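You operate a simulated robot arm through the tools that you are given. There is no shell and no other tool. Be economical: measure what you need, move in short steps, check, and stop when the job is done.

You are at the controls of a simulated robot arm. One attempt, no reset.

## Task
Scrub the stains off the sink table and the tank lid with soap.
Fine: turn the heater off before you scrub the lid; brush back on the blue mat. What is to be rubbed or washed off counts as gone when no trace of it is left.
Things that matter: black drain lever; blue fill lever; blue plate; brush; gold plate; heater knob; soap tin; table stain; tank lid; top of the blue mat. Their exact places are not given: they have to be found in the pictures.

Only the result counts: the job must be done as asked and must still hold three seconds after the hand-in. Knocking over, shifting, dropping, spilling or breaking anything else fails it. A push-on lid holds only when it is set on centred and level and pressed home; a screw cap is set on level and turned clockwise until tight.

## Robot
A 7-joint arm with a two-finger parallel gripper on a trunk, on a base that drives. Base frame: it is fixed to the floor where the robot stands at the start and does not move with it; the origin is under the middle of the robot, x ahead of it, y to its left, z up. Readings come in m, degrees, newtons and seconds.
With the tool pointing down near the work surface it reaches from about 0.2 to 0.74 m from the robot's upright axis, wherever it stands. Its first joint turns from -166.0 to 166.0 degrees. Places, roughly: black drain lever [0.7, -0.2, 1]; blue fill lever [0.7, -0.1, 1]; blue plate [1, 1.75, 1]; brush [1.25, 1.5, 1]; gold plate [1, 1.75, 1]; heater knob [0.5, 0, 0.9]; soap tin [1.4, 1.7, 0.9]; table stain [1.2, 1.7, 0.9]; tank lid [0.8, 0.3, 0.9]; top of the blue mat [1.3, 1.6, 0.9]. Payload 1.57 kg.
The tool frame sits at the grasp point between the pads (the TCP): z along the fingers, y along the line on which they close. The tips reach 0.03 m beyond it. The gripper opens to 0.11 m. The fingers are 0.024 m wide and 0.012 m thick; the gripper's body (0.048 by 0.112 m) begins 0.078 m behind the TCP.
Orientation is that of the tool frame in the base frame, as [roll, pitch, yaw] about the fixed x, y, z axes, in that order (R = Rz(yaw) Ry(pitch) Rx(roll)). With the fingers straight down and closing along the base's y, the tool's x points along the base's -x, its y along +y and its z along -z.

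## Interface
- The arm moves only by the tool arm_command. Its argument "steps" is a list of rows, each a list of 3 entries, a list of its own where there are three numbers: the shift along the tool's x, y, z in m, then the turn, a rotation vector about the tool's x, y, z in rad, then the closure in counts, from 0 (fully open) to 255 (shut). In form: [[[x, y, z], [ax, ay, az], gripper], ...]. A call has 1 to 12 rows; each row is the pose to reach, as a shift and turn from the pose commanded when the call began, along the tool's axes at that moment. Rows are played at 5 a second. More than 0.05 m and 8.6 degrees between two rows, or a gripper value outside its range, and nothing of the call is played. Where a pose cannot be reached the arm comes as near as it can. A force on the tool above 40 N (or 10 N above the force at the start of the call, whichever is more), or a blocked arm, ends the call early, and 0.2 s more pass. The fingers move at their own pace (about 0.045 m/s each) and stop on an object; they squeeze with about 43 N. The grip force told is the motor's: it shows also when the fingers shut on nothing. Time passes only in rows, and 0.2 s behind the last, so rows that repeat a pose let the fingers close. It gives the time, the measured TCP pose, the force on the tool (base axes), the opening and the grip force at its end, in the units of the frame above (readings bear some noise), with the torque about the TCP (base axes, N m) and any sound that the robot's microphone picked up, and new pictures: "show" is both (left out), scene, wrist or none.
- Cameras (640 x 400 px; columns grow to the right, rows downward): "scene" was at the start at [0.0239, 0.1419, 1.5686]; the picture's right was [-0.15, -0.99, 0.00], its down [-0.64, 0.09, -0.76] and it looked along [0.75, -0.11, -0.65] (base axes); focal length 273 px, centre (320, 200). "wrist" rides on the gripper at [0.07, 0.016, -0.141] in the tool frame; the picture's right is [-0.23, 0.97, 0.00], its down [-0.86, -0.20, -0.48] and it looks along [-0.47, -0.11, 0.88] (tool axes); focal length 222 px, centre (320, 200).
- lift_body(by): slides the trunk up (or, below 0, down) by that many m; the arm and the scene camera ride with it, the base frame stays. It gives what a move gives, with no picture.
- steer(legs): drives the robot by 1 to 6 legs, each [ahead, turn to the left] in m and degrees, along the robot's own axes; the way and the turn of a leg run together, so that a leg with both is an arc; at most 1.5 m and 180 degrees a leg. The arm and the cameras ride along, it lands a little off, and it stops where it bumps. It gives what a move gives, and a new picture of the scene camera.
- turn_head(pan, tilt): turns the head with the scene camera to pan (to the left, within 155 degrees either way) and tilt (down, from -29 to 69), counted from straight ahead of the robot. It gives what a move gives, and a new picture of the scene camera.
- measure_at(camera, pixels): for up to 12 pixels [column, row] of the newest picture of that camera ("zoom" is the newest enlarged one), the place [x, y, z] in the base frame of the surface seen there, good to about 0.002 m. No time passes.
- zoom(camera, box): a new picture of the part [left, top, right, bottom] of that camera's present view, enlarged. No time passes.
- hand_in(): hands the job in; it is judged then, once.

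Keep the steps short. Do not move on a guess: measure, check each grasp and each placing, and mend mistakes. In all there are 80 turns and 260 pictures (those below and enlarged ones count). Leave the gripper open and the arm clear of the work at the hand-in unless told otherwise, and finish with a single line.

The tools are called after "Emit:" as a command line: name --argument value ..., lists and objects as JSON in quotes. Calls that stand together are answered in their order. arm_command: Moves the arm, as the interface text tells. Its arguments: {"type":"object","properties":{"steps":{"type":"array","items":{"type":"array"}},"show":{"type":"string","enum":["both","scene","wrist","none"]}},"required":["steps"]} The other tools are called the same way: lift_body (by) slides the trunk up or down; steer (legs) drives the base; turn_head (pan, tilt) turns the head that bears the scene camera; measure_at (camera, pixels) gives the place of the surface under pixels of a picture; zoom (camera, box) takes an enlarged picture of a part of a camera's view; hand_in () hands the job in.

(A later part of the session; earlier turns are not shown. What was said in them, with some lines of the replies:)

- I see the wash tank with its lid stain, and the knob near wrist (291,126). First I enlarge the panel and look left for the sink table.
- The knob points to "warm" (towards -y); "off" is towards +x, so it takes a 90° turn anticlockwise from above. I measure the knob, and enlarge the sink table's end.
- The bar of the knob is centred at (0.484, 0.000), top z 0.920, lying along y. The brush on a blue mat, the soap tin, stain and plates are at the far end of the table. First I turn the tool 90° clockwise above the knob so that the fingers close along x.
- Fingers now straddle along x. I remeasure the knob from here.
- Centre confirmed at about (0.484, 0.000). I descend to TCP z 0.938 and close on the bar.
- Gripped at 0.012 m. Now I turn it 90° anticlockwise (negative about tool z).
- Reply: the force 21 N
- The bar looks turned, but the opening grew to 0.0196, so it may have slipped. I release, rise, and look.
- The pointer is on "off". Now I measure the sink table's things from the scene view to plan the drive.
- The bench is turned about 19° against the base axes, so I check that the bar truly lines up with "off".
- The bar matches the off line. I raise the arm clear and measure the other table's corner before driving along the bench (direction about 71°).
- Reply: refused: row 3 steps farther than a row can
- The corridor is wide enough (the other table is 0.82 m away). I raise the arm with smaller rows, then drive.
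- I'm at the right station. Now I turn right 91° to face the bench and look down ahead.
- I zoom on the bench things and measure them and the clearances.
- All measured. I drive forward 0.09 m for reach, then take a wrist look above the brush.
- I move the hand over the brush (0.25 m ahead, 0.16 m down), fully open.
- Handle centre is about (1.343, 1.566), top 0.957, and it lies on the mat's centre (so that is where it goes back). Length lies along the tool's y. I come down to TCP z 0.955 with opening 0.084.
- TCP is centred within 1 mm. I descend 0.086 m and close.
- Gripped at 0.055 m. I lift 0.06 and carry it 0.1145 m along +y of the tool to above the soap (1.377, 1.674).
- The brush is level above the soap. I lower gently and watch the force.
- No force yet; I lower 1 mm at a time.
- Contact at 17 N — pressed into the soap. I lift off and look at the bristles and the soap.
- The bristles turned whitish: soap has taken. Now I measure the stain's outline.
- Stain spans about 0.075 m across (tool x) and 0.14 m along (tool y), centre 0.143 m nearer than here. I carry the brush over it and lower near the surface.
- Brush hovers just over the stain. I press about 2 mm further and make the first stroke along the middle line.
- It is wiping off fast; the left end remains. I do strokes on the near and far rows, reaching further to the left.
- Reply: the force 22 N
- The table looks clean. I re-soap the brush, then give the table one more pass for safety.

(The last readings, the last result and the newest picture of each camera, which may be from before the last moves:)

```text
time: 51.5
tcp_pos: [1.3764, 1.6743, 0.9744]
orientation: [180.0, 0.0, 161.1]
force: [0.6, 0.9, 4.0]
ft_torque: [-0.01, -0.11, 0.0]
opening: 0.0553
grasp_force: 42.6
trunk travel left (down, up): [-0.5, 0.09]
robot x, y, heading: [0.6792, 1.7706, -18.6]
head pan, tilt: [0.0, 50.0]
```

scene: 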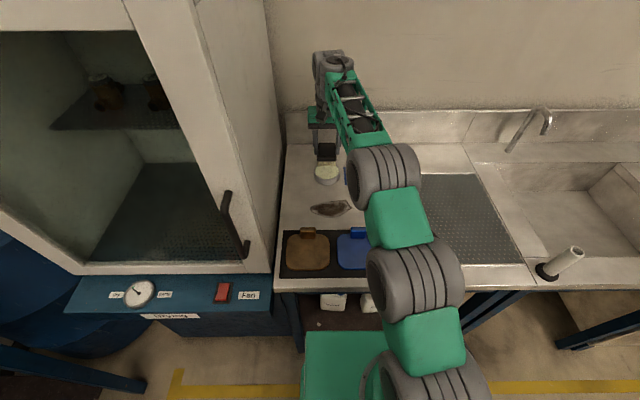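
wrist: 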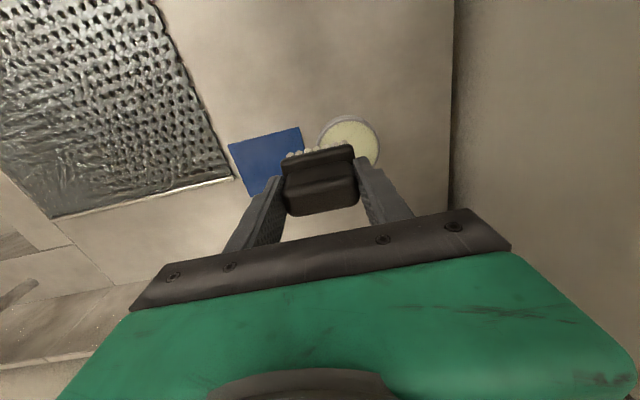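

4 N contact on the soap. Now back over the table stain place for a check pass.

Emit:
arm_command --steps '[[[0, 0, -0.03], [0, 0, 0], 255], [[0, 0, -0.05], [0, 0, 0], 255], [[0.045, 0, -0.05], [0, 0, 0], 255], [[0.09, -0.007, -0.05], [0, 0, 0], 255], [[0.135, -0.015, -0.05], [0, 0, 0], 255], [[0.155, -0.05, -0.025], [0, 0, 0], 255], [[0.16, -0.065, 0.01], [0, 0, 0], 255], [[0.16, -0.065, 0.025], [0, 0, 0], 255], [[0.16, -0.065, 0.027], [0, 0, 0], 255], [[0.16, -0.065, 0.027], [0, 0, 0], 255]]' --show "none"

Emit:
arm_command --steps '[[[0, 0.03, 0], [0, 0, 0], 255], [[0, 0.06, 0], [0, 0, 0], 255], [[0, 0.09, 0], [0, 0, 0], 255], [[0, 0.115, 0], [0, 0, 0], 255], [[-0.018, 0.115, 0], [0, 0, 0], 255], [[-0.018, 0.085, 0], [0, 0, 0], 255], [[-0.018, 0.055, 0], [0, 0, 0], 255], [[-0.018, 0.025, 0], [0, 0, 0], 255], [[-0.018, 0, 0], [0, 0, 0], 255], [[-0.036, 0, 0], [0, 0, 0], 255], [[-0.036, 0.03, 0], [0, 0, 0], 255], [[-0.036, 0.06, 0], [0, 0, 0], 255]]' --show "none"

Emit:
arm_command --steps '[[[0, 0.03, 0], [0, 0, 0], 255], [[0, 0.055, 0], [0, 0, 0], 255], [[-0.012, 0.055, 0], [0, 0, 0], 255], [[-0.012, 0.025, 0], [0, 0, 0], 255], [[-0.012, -0.005, 0], [0, 0, 0], 255], [[-0.012, -0.035, 0], [0, 0, 0], 255], [[-0.012, -0.06, 0], [0, 0, 0], 255], [[-0.012, -0.06, -0.04], [0, 0, 0], 255], [[-0.012, -0.06, -0.08], [0, 0, 0], 255], [[-0.03, -0.05, -0.12], [0, 0, 0], 255], [[-0.05, -0.03, -0.15], [0, 0, 0], 255], [[-0.05, -0.01, -0.19], [0, 0, 0], 255]]' --show "wrist"

Emit:
zoom --camera "scene" --box '[280, 120, 440, 220]'

```text
time: 53.6
tcp_pos: [1.2033, 1.6657, 0.9475]
orientation: [179.9, 0.1, 161.1]
force: [0.0, -0.5, 5.9]
ft_torque: [0.01, -0.07, 0.01]
opening: 0.0552
grasp_force: 43.2
trunk travel left (down, up): [-0.5, 0.09]
robot x, y, heading: [0.6821, 1.7738, -18.7]
head pan, tilt: [0.0, 50.0]
```

```text
time: 56.2
tcp_pos: [1.2554, 1.7088, 0.9465]
orientation: [-180.0, 0.1, 161.1]
force: [0.7, -1.4, 10.4]
ft_torque: [-0.17, -0.18, -0.09]
opening: 0.0551
grasp_force: 42.9
trunk travel left (down, up): [-0.5, 0.09]
robot x, y, heading: [0.6796, 1.7734, -19.0]
head pan, tilt: [0.0, 50.0]
```

```text
time: 58.9
tcp_pos: [1.3012, 1.6838, 1.1342]
orientation: [-180.0, -0.1, 161.2]
force: [1.0, 0.4, -1.4]
ft_torque: [0.0, 0.0, -0.02]
opening: 0.0554
grasp_force: 43.1
trunk travel left (down, up): [-0.5, 0.09]
robot x, y, heading: [0.6811, 1.7734, -18.9]
head pan, tilt: [0.0, 50.0]
```

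wrist: 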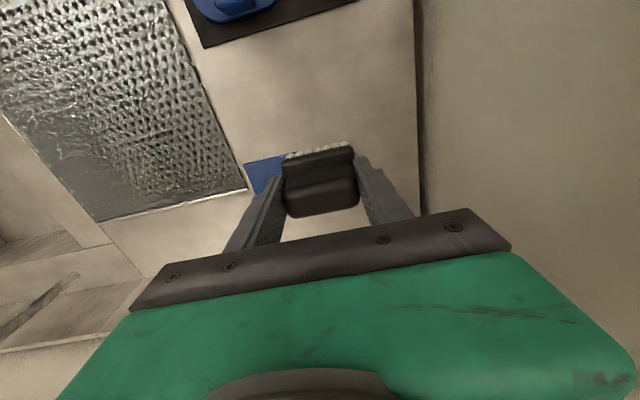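

```text
4.00 times, centred on (360, 170) of scene
```

zoom: 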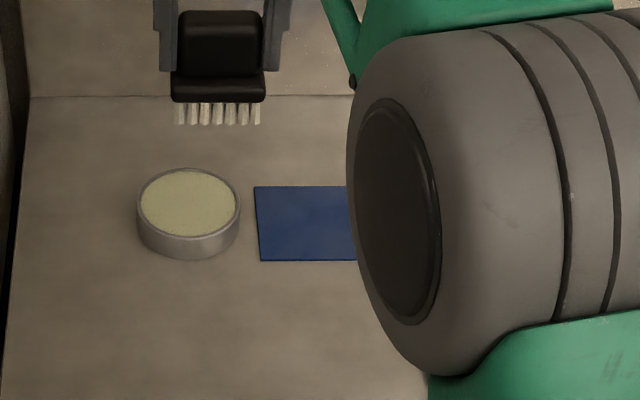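

The table is clean. I re-soap once more before going to the tank, then lift and retract.

Emit:
arm_command --steps '[[[-0.03, 0.006, 0.02], [0, 0, 0], 255], [[-0.06, 0.012, 0.05], [0, 0, 0], 255], [[-0.0744, 0.0154, 0.09], [0, 0, 0], 255], [[-0.0744, 0.0154, 0.13], [0, 0, 0], 255], [[-0.0744, 0.0154, 0.15], [0, 0, 0], 255], [[-0.0744, 0.0154, 0.158], [0, 0, 0], 255], [[-0.0744, 0.0154, 0.16], [0, 0, 0], 255], [[-0.0744, 0.0154, 0.161], [0, 0, 0], 255], [[-0.0744, 0.0154, 0.162], [0, 0, 0], 255]]' --show "none"

```text
time: 60.9
tcp_pos: [1.3754, 1.6745, 0.9741]
orientation: [-180.0, 0.0, 161.1]
force: [-0.1, 0.5, -1.4]
ft_torque: [-0.03, 0.0, -0.01]
opening: 0.0553
grasp_force: 43.1
trunk travel left (down, up): [-0.5, 0.09]
robot x, y, heading: [0.6782, 1.77, -19.1]
head pan, tilt: [0.0, 50.0]
```

Just short of contact; 1.5 mm more, then up and back.

Emit:
arm_command --steps '[[[0, 0, 0.001], [0, 0, 0], 255], [[0, 0, 0.0018], [0, 0, 0], 255], [[0, 0, 0.0018], [0, 0, 0], 255]]' --show "none"

Emit:
arm_command --steps '[[[0, 0, -0.04], [0, 0, 0], 255], [[0, 0, -0.08], [0, 0, 0], 255], [[0, 0, -0.12], [0, 0, 0], 255], [[0.03, 0, -0.15], [0, 0, 0], 255], [[0.06, 0, -0.18], [0, 0, 0], 255], [[0.09, 0, -0.21], [0, 0, 0], 255], [[0.12, 0, -0.24], [0, 0, 0], 255], [[0.15, 0, -0.27], [0, 0, 0], 255], [[0.18, 0, -0.3], [0, 0, 0], 255], [[0.22, 0, -0.32], [0, 0, 0], 255], [[0.26, 0, -0.33], [0, 0, 0], 255], [[0.3, 0, -0.33], [0, 0, 0], 255]]' --show "scene"

Emit:
zoom --camera "scene" --box '[270, 120, 430, 220]'

```text
time: 61.6
tcp_pos: [1.3761, 1.674, 0.9736]
orientation: [180.0, 0.1, 161.1]
force: [0.2, -0.5, 5.4]
ft_torque: [-0.07, -0.05, 0.0]
opening: 0.0553
grasp_force: 42.9
trunk travel left (down, up): [-0.5, 0.09]
robot x, y, heading: [0.681, 1.7723, -18.9]
head pan, tilt: [0.0, 50.0]
```

```text
time: 64.2
tcp_pos: [1.0912, 1.7715, 1.3029]
orientation: [-180.0, 0.1, 161.1]
force: [1.0, 0.1, -1.1]
ft_torque: [0.0, 0.0, 0.0]
opening: 0.0555
grasp_force: 43.1
trunk travel left (down, up): [-0.5, 0.09]
robot x, y, heading: [0.6772, 1.7722, -19.0]
head pan, tilt: [0.0, 50.0]
```

scene: 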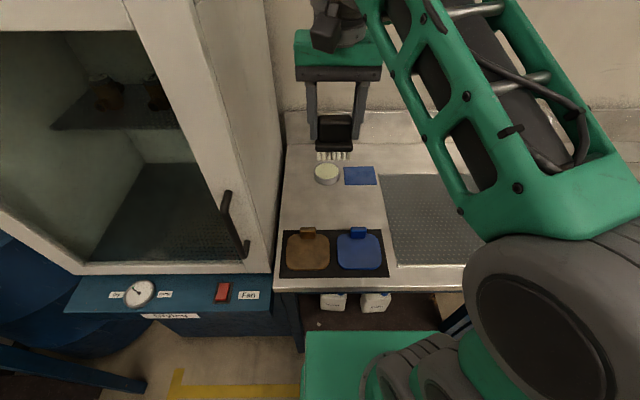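

```text
4.00 times, centred on (350, 170) of scene
```

zoom: 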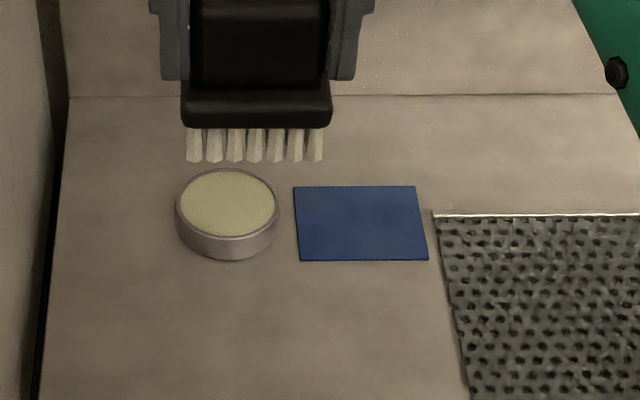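

Bristles are soapy. I back off 0.065 m, turn right 90°, go 1.38 m along the bench, and turn back to face the tank.

Emit:
steer --legs '[[-0.065, 0], [0, -90], [1.38, 0], [0, 90]]'

```text
time: 79.4
tcp_pos: [0.5786, 0.4856, 1.3036]
orientation: [-179.9, 0.0, 160.5]
force: [0.0, 0.4, -1.2]
ft_torque: [0.01, -0.02, -0.03]
opening: 0.0554
grasp_force: 43.3
trunk travel left (down, up): [-0.5, 0.09]
robot x, y, heading: [0.1735, 0.4904, -19.3]
head pan, tilt: [0.0, 50.0]
```

scene: 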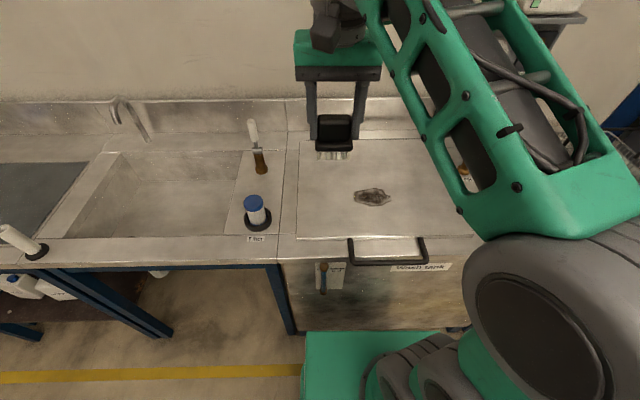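

I'm in front of the tank. I zoom on the lid stain and measure its outline.

Emit:
zoom --camera "scene" --box '[332, 172, 412, 222]'

Emit:
measure_at --camera "scene" --pixels '[[353, 199], [391, 199], [372, 188], [372, 206], [362, 190], [384, 193], [312, 140], [300, 238], [420, 236], [405, 190]]'

```text
8.00 times, centred on (372, 197) of scene
```

zoom: 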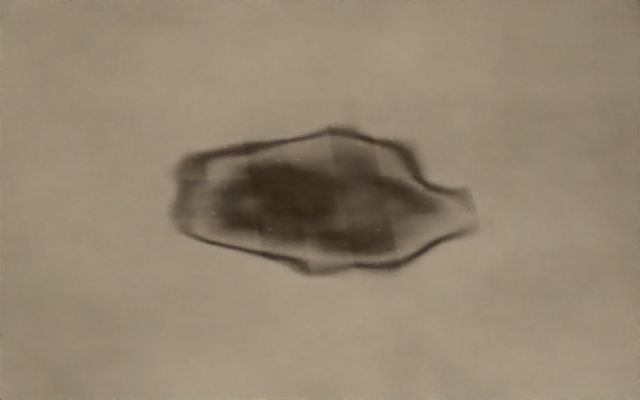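

```text
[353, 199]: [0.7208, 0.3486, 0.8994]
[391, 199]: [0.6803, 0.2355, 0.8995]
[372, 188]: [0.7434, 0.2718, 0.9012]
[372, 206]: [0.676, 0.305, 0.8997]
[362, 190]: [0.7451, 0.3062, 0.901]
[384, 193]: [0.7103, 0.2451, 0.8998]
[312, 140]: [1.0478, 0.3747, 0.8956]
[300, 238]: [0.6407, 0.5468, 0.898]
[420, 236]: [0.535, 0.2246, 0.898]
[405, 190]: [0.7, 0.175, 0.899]
```

Stain lies u 0.533–0.613, v 0.447–0.571 on the lid at z 0.8995. I move the brush to a hover above its centre.

Emit:
arm_command --steps '[[[-0.019, -0.014, 0.03], [0, 0, 0], 255], [[-0.038, -0.028, 0.06], [0, 0, 0], 255], [[-0.057, -0.042, 0.09], [0, 0, 0], 255], [[-0.076, -0.056, 0.12], [0, 0, 0], 255], [[-0.095, -0.07, 0.15], [0, 0, 0], 255], [[-0.114, -0.085, 0.18], [0, 0, 0], 255], [[-0.133, -0.099, 0.21], [0, 0, 0], 255], [[-0.152, -0.113, 0.24], [0, 0, 0], 255], [[-0.171, -0.127, 0.27], [0, 0, 0], 255], [[-0.19, -0.141, 0.3], [0, 0, 0], 255], [[-0.19, -0.141, 0.31], [0, 0, 0], 255], [[-0.19, -0.141, 0.325], [0, 0, 0], 255]]' --show "both"

Emit:
zoom --camera "scene" --box '[320, 140, 432, 210]'

```text
time: 82.0
tcp_pos: [0.7115, 0.2884, 0.978]
orientation: [180.0, -0.2, 160.5]
force: [0.2, 0.2, -1.1]
ft_torque: [0.02, 0.01, 0.0]
opening: 0.0555
grasp_force: 42.8
trunk travel left (down, up): [-0.5, 0.09]
robot x, y, heading: [0.1656, 0.4906, -19.7]
head pan, tilt: [0.0, 50.0]
```

scene: 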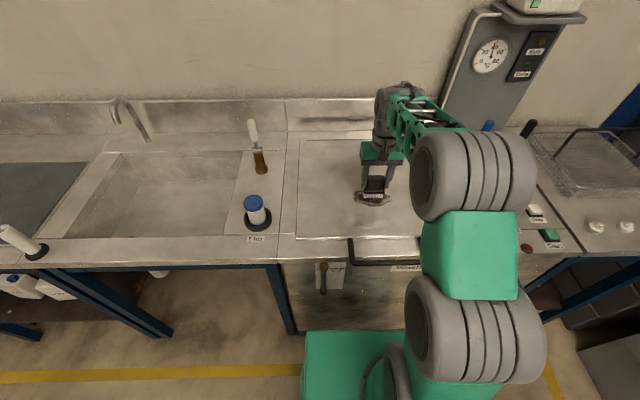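
wrist: 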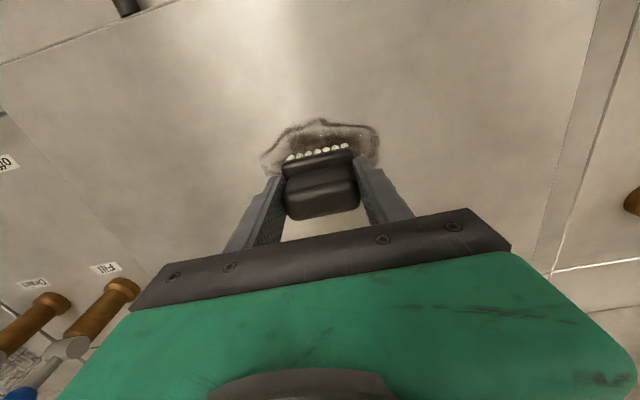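

```text
5.71 times, centred on (376, 175) of scene
```

zoom: 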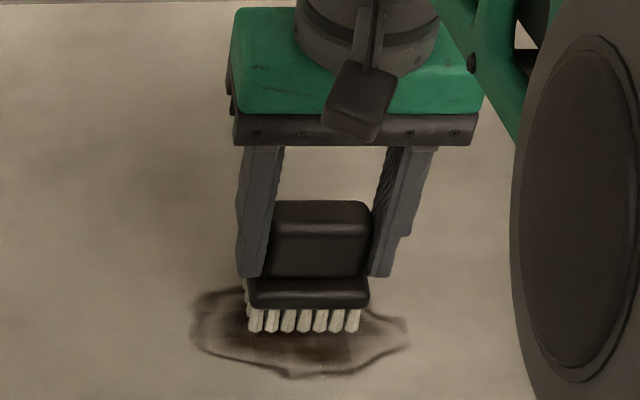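

The brush is centred over the stain. I lower gently to contact.

Emit:
arm_command --steps '[[[0, 0, 0.006], [0, 0, 0], 255], [[0, 0, 0.009], [0, 0, 0], 255], [[0, 0, 0.0105], [0, 0, 0], 255], [[0, 0, 0.0115], [0, 0, 0], 255], [[0, 0, 0.0115], [0, 0, 0], 255]]' --show "none"

```text
time: 83.2
tcp_pos: [0.712, 0.2898, 0.9659]
orientation: [-179.9, 0.0, 160.5]
force: [-1.5, -0.1, 5.2]
ft_torque: [-0.03, -0.05, 0.03]
opening: 0.0553
grasp_force: 43.6
trunk travel left (down, up): [-0.5, 0.09]
robot x, y, heading: [0.1677, 0.4952, -19.6]
head pan, tilt: [0.0, 50.0]
```

5 N contact. I scrub: middle, near and far rows.

Emit:
arm_command --steps '[[[0, 0.025, 0.001], [0, 0, 0], 255], [[0, 0.052, 0.001], [0, 0, 0], 255], [[0.02, 0.052, 0.001], [0, 0, 0], 255], [[0.02, 0.025, 0.001], [0, 0, 0], 255], [[0.02, 0, 0.001], [0, 0, 0], 255], [[0.02, -0.025, 0.001], [0, 0, 0], 255], [[0.02, -0.052, 0.001], [0, 0, 0], 255], [[0, -0.052, 0.001], [0, 0, 0], 255], [[0, -0.025, 0.001], [0, 0, 0], 255], [[0, 0, 0.001], [0, 0, 0], 255], [[-0.02, 0, 0.001], [0, 0, 0], 255], [[-0.02, 0.025, 0.001], [0, 0, 0], 255]]' --show "none"

Emit:
arm_command --steps '[[[0, 0.027, 0], [0, 0, 0], 255], [[0, 0, 0], [0, 0, 0], 255], [[0, -0.027, 0], [0, 0, 0], 255], [[0, -0.05, 0], [0, 0, 0], 255], [[0, -0.077, 0], [0, 0, 0], 255], [[0.02, -0.077, 0], [0, 0, 0], 255], [[0.02, -0.05, 0], [0, 0, 0], 255], [[0.02, -0.025, 0], [0, 0, 0], 255], [[0.02, 0, 0], [0, 0, 0], 255], [[0.02, 0.027, 0], [0, 0, 0], 255], [[0.02, 0, 0], [0, 0, 0], 255]]' --show "wrist"

Emit:
zoom --camera "scene" --box '[320, 150, 432, 220]'

```text
time: 85.8
tcp_pos: [0.7388, 0.3052, 0.9671]
orientation: [-179.9, 0.2, 160.4]
force: [0.2, -1.4, 21.9]
ft_torque: [-0.19, -0.1, -0.3]
opening: 0.0555
grasp_force: 43.0
trunk travel left (down, up): [-0.5, 0.09]
robot x, y, heading: [0.167, 0.4904, -19.4]
head pan, tilt: [0.0, 50.0]
```

```text
time: 88.2
tcp_pos: [0.719, 0.3139, 0.9664]
orientation: [-180.0, 0.1, 160.7]
force: [2.0, 5.0, 27.6]
ft_torque: [0.09, -0.29, 0.34]
opening: 0.0555
grasp_force: 43.3
trunk travel left (down, up): [-0.5, 0.09]
robot x, y, heading: [0.1671, 0.4924, -19.5]
head pan, tilt: [0.0, 50.0]
```

wrist: 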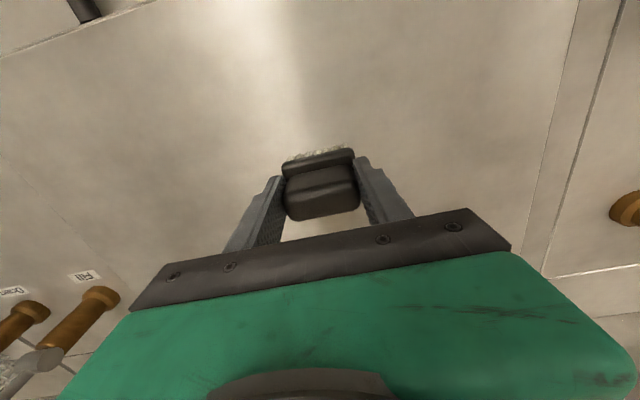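

```text
5.71 times, centred on (376, 185) of scene
```

zoom: 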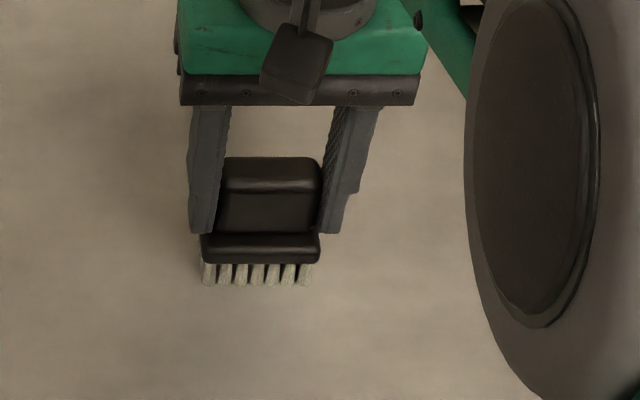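

Looks clean. One more light pass over near and far borders, then lift and inspect.

Emit:
arm_command --steps '[[[0, 0, -0.0008], [0, 0, 0], 255], [[0.025, 0.02, -0.0008], [0, 0, 0], 255], [[0.028, -0.01, -0.0008], [0, 0, 0], 255], [[0.028, -0.04, -0.0008], [0, 0, 0], 255], [[0.028, -0.07, -0.0008], [0, 0, 0], 255], [[0.01, -0.075, -0.0008], [0, 0, 0], 255], [[0.01, -0.045, -0.0008], [0, 0, 0], 255], [[0.01, -0.015, -0.0008], [0, 0, 0], 255], [[0.01, 0.015, -0.0008], [0, 0, 0], 255], [[-0.028, 0.015, -0.0008], [0, 0, 0], 255], [[-0.028, -0.02, -0.0008], [0, 0, 0], 255], [[-0.028, -0.055, -0.0008], [0, 0, 0], 255]]' --show "none"

Emit:
arm_command --steps '[[[0, 0, -0.03], [0, 0, 0], 255], [[0, 0, -0.06], [0, 0, 0], 255], [[0, 0.02, -0.1], [0, 0, 0], 255], [[0.02, 0.05, -0.13], [0, 0, 0], 255], [[0.05, 0.08, -0.15], [0, 0, 0], 255], [[0.08, 0.1, -0.18], [0, 0, 0], 255], [[0.11, 0.12, -0.21], [0, 0, 0], 255], [[0.14, 0.14, -0.23], [0, 0, 0], 255], [[0.17, 0.16, -0.25], [0, 0, 0], 255], [[0.19, 0.18, -0.28], [0, 0, 0], 255], [[0.2, 0.2, -0.3], [0, 0, 0], 255], [[0.2, 0.2, -0.335], [0, 0, 0], 255]]' --show "scene"

Emit:
zoom --camera "scene" --box '[324, 165, 420, 225]'

```text
time: 90.8
tcp_pos: [0.727, 0.252, 0.9676]
orientation: [180.0, 0.1, 160.5]
force: [-0.1, -0.3, 12.6]
ft_torque: [-0.09, -0.19, 0.13]
opening: 0.0554
grasp_force: 43.4
trunk travel left (down, up): [-0.5, 0.09]
robot x, y, heading: [0.166, 0.4917, -19.7]
head pan, tilt: [0.0, 50.0]
```

```text
time: 93.4
tcp_pos: [0.6059, 0.5066, 1.3019]
orientation: [-180.0, -0.2, 160.6]
force: [-0.2, 0.1, -0.5]
ft_torque: [-0.01, 0.01, 0.0]
opening: 0.0554
grasp_force: 43.0
trunk travel left (down, up): [-0.5, 0.09]
robot x, y, heading: [0.1665, 0.4942, -19.3]
head pan, tilt: [0.0, 50.0]
```

scene: 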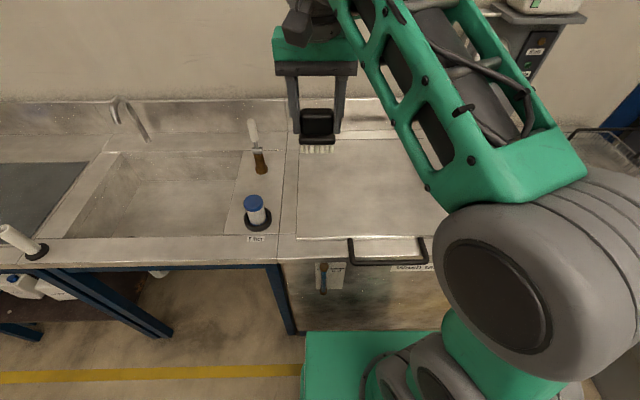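

```text
6.67 times, centred on (372, 195) of scene
```

zoom: 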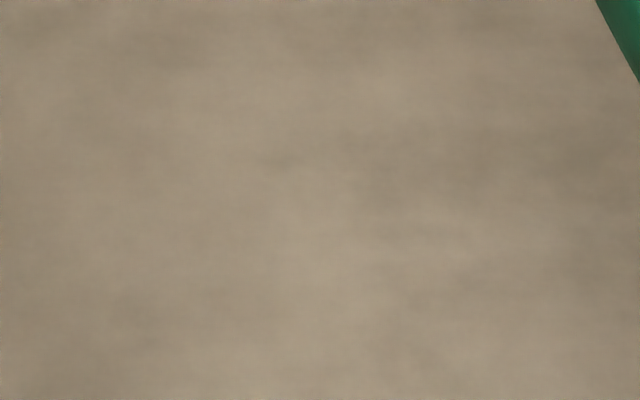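

The lid is clean. I go back the same way in reverse (turn right, drive backward, turn left, ahead), so the arm stays clear of the cabinet.

Emit:
steer --legs '[[0, -90], [-1.375, 0], [0, 90.5], [0.065, 0]]'

Emit:
zoom --camera "scene" --box '[270, 120, 430, 220]'

```text
time: 108.5
tcp_pos: [1.1234, 1.8027, 1.3002]
orientation: [-180.0, -0.1, 161.7]
force: [-0.6, 0.2, -1.4]
ft_torque: [0.02, 0.02, 0.01]
opening: 0.0553
grasp_force: 42.4
trunk travel left (down, up): [-0.5, 0.09]
robot x, y, heading: [0.6887, 1.7818, -18.2]
head pan, tilt: [0.0, 50.0]
```

scene: 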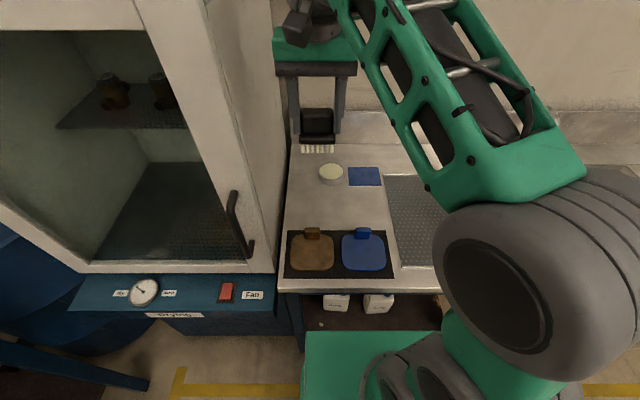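

```text
4.00 times, centred on (350, 170) of scene
```

zoom: 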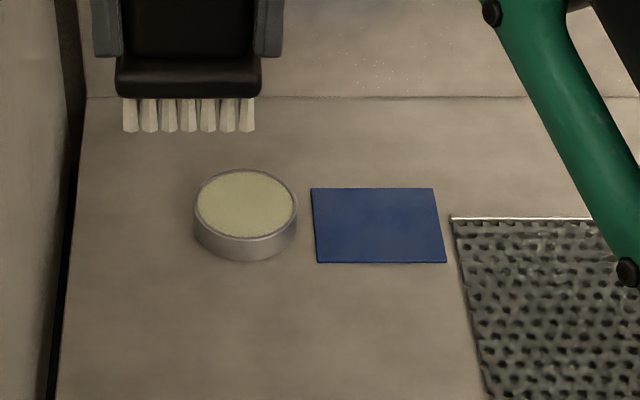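

The table is still clean. I measure the mat's corners for the placing.

Emit:
measure_at --camera "zoom" --pixels '[[315, 192], [430, 192], [441, 259], [321, 259], [378, 225]]'

```text
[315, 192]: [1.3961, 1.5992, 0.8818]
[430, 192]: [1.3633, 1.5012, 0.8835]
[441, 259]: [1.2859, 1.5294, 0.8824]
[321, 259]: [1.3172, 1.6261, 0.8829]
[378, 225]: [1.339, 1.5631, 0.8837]
```

Mat centre is (1.341, 1.564). I carry the brush above it to TCP z about 1.05.

Emit:
arm_command --steps '[[[-0.02, -0.02, 0.0], [0, 0, 0], 255], [[-0.045, -0.04, 0.01], [0, 0, 0], 255], [[-0.07, -0.06, 0.03], [0, 0, 0], 255], [[-0.095, -0.08, 0.05], [0, 0, 0], 255], [[-0.12, -0.1, 0.07], [0, 0, 0], 255], [[-0.145, -0.115, 0.095], [0, 0, 0], 255], [[-0.17, -0.13, 0.12], [0, 0, 0], 255], [[-0.2, -0.14, 0.145], [0, 0, 0], 255], [[-0.23, -0.15, 0.17], [0, 0, 0], 255], [[-0.26, -0.155, 0.2], [0, 0, 0], 255], [[-0.2812, -0.1584, 0.225], [0, 0, 0], 255], [[-0.2812, -0.1584, 0.25], [0, 0, 0], 255]]' --show "both"

Emit:
zoom --camera "scene" --box '[310, 120, 406, 180]'

```text
time: 111.1
tcp_pos: [1.3395, 1.5637, 1.051]
orientation: [179.9, -0.1, 161.7]
force: [0.2, -0.1, -1.1]
ft_torque: [0.02, 0.02, -0.03]
opening: 0.0554
grasp_force: 42.7
trunk travel left (down, up): [-0.5, 0.09]
robot x, y, heading: [0.6862, 1.7778, -18.3]
head pan, tilt: [0.0, 50.0]
```

scene: 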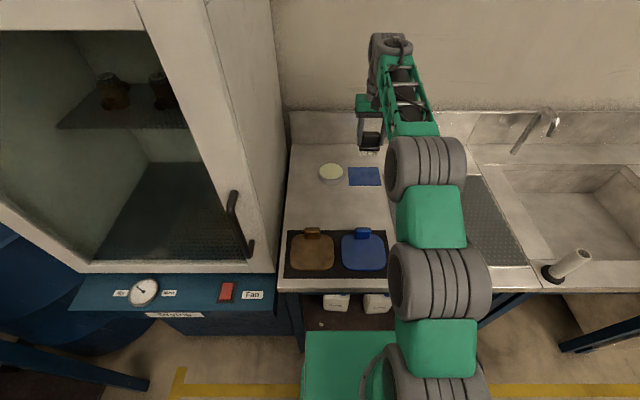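
wrist: 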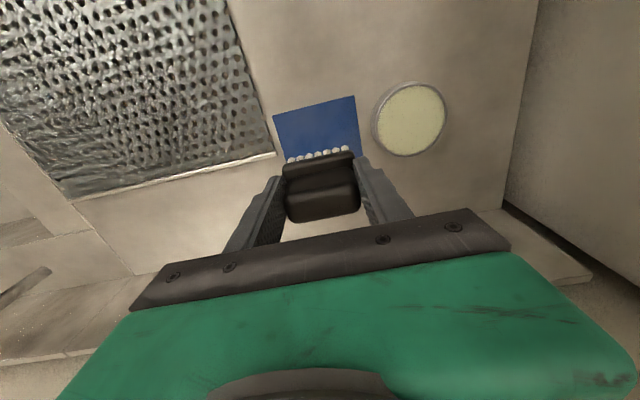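

```text
6.67 times, centred on (358, 150) of scene
```

zoom: 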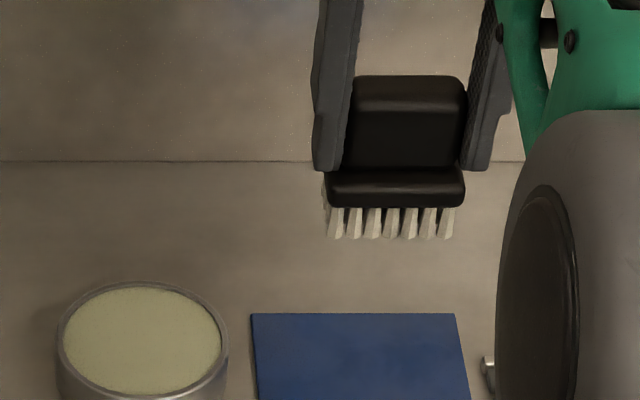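

Over the mat. I lower until light contact (expected TCP z ~0.951).

Emit:
arm_command --steps '[[[0, 0, 0.04], [0, 0, 0], 255], [[0, 0, 0.075], [0, 0, 0], 255], [[0, 0, 0.092], [0, 0, 0], 255], [[0, 0, 0.097], [0, 0, 0], 255], [[0, 0, 0.099], [0, 0, 0], 255], [[0, 0, 0.1], [0, 0, 0], 255], [[0, 0, 0.1005], [0, 0, 0], 255], [[0, 0, 0.1005], [0, 0, 0], 255]]' --show "none"

Emit:
zoom --camera "scene" --box '[320, 135, 416, 195]'

```text
time: 112.9
tcp_pos: [1.3392, 1.5648, 0.9515]
orientation: [180.0, -0.1, 161.8]
force: [0.8, -0.4, 0.0]
ft_torque: [0.03, 0.02, 0.01]
opening: 0.0553
grasp_force: 43.4
trunk travel left (down, up): [-0.5, 0.09]
robot x, y, heading: [0.687, 1.7778, -18.2]
head pan, tilt: [0.0, 50.0]
```

```text
6.67 times, centred on (368, 165) of scene
```

zoom: 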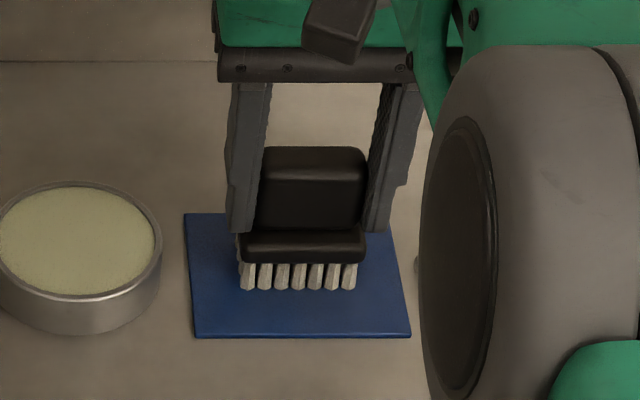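

Nearly touching and centred. I lower 1.2 mm more to feel the mat.

Emit:
arm_command --steps '[[[0, 0, 0.0006], [0, 0, 0], 255], [[0, 0, 0.0012], [0, 0, 0], 255], [[0, 0, 0.0012], [0, 0, 0], 255]]' --show "none"

```text
time: 113.7
tcp_pos: [1.3409, 1.5637, 0.9499]
orientation: [-179.9, 0.0, 161.7]
force: [-0.8, -1.0, 2.6]
ft_torque: [-0.02, -0.13, 0.0]
opening: 0.0552
grasp_force: 43.4
trunk travel left (down, up): [-0.5, 0.09]
robot x, y, heading: [0.6841, 1.7822, -18.2]
head pan, tilt: [0.0, 50.0]
```

Contact (2.6–4 N). I open gently, rise and retract.

Emit:
arm_command --steps '[[[0, 0, 0], [0, 0, 0], 110], [[0, 0, 0], [0, 0, 0], 90], [[0, 0, 0], [0, 0, 0], 60], [[0, 0, 0], [0, 0, 0], 60], [[0, 0, -0.02], [0, 0, 0], 60], [[0, 0, -0.05], [0, 0, 0], 60], [[0, 0, -0.09], [0, 0, 0], 60], [[0, 0, -0.13], [0, 0, 0], 0], [[0.03, 0, -0.165], [0, 0, 0], 0], [[0.06, 0, -0.2], [0, 0, 0], 0], [[0.095, 0, -0.23], [0, 0, 0], 0], [[0.13, 0, -0.26], [0, 0, 0], 0]]' --show "both"

Emit:
zoom --camera "scene" --box '[270, 130, 430, 230]'

```text
time: 116.3
tcp_pos: [1.216, 1.6053, 1.2095]
orientation: [179.9, -0.1, 161.7]
force: [0.9, 0.0, 0.6]
ft_torque: [-0.01, -0.03, -0.03]
opening: 0.1102
grasp_force: 0.0
trunk travel left (down, up): [-0.5, 0.09]
robot x, y, heading: [0.6857, 1.7804, -18.4]
head pan, tilt: [0.0, 50.0]
```

scene: 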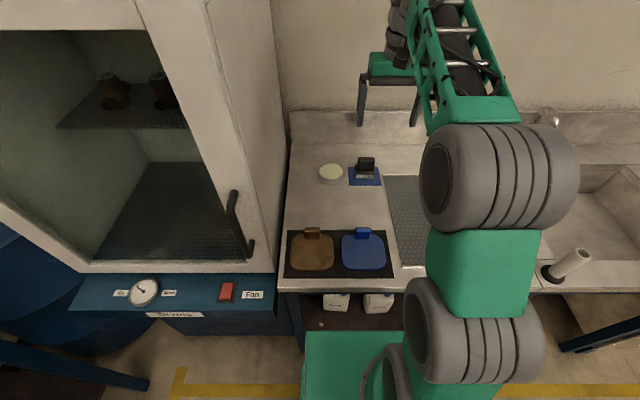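
wrist: 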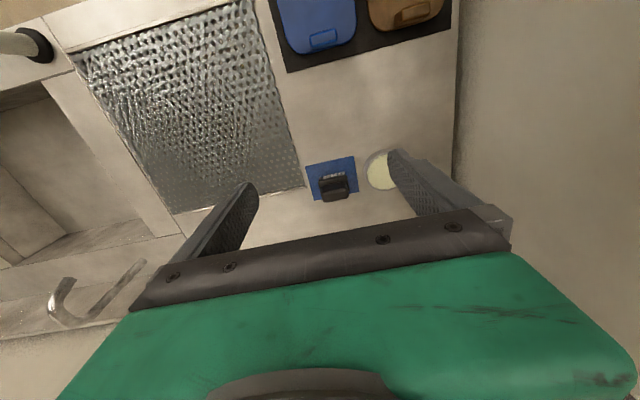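

```text
4.00 times, centred on (350, 180) of scene
```

zoom: 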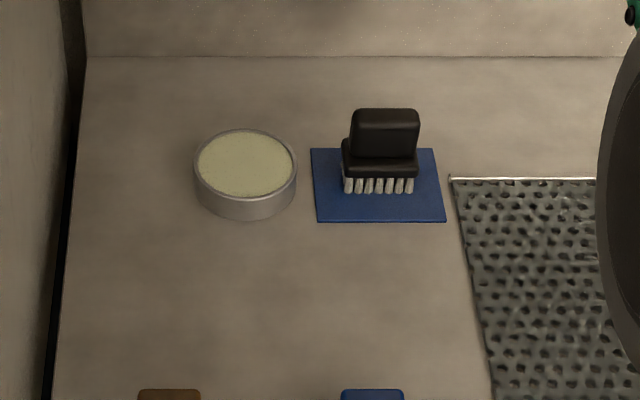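

The brush stands on the mat. A last close look at the scrubbed table from the wrist camera.

Emit:
zoom --camera "wrist" --box '[290, 50, 450, 150]'

```text
4.00 times, centred on (370, 100) of wrist
```

zoom: 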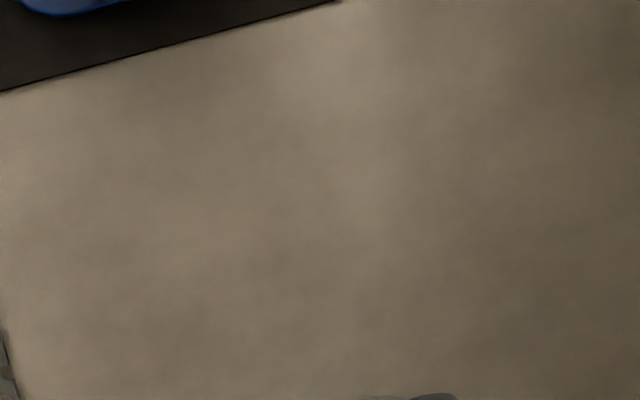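

No trace is left, the gripper is open and the arm is clear, so I hand in.

Emit:
hand_in

```text
The job is handed in.
```

I turned the heater off, then scrubbed the table stain and the lid stain away with soap until no trace showed in the pictures, put the brush back on the blue mat, and handed the job in.
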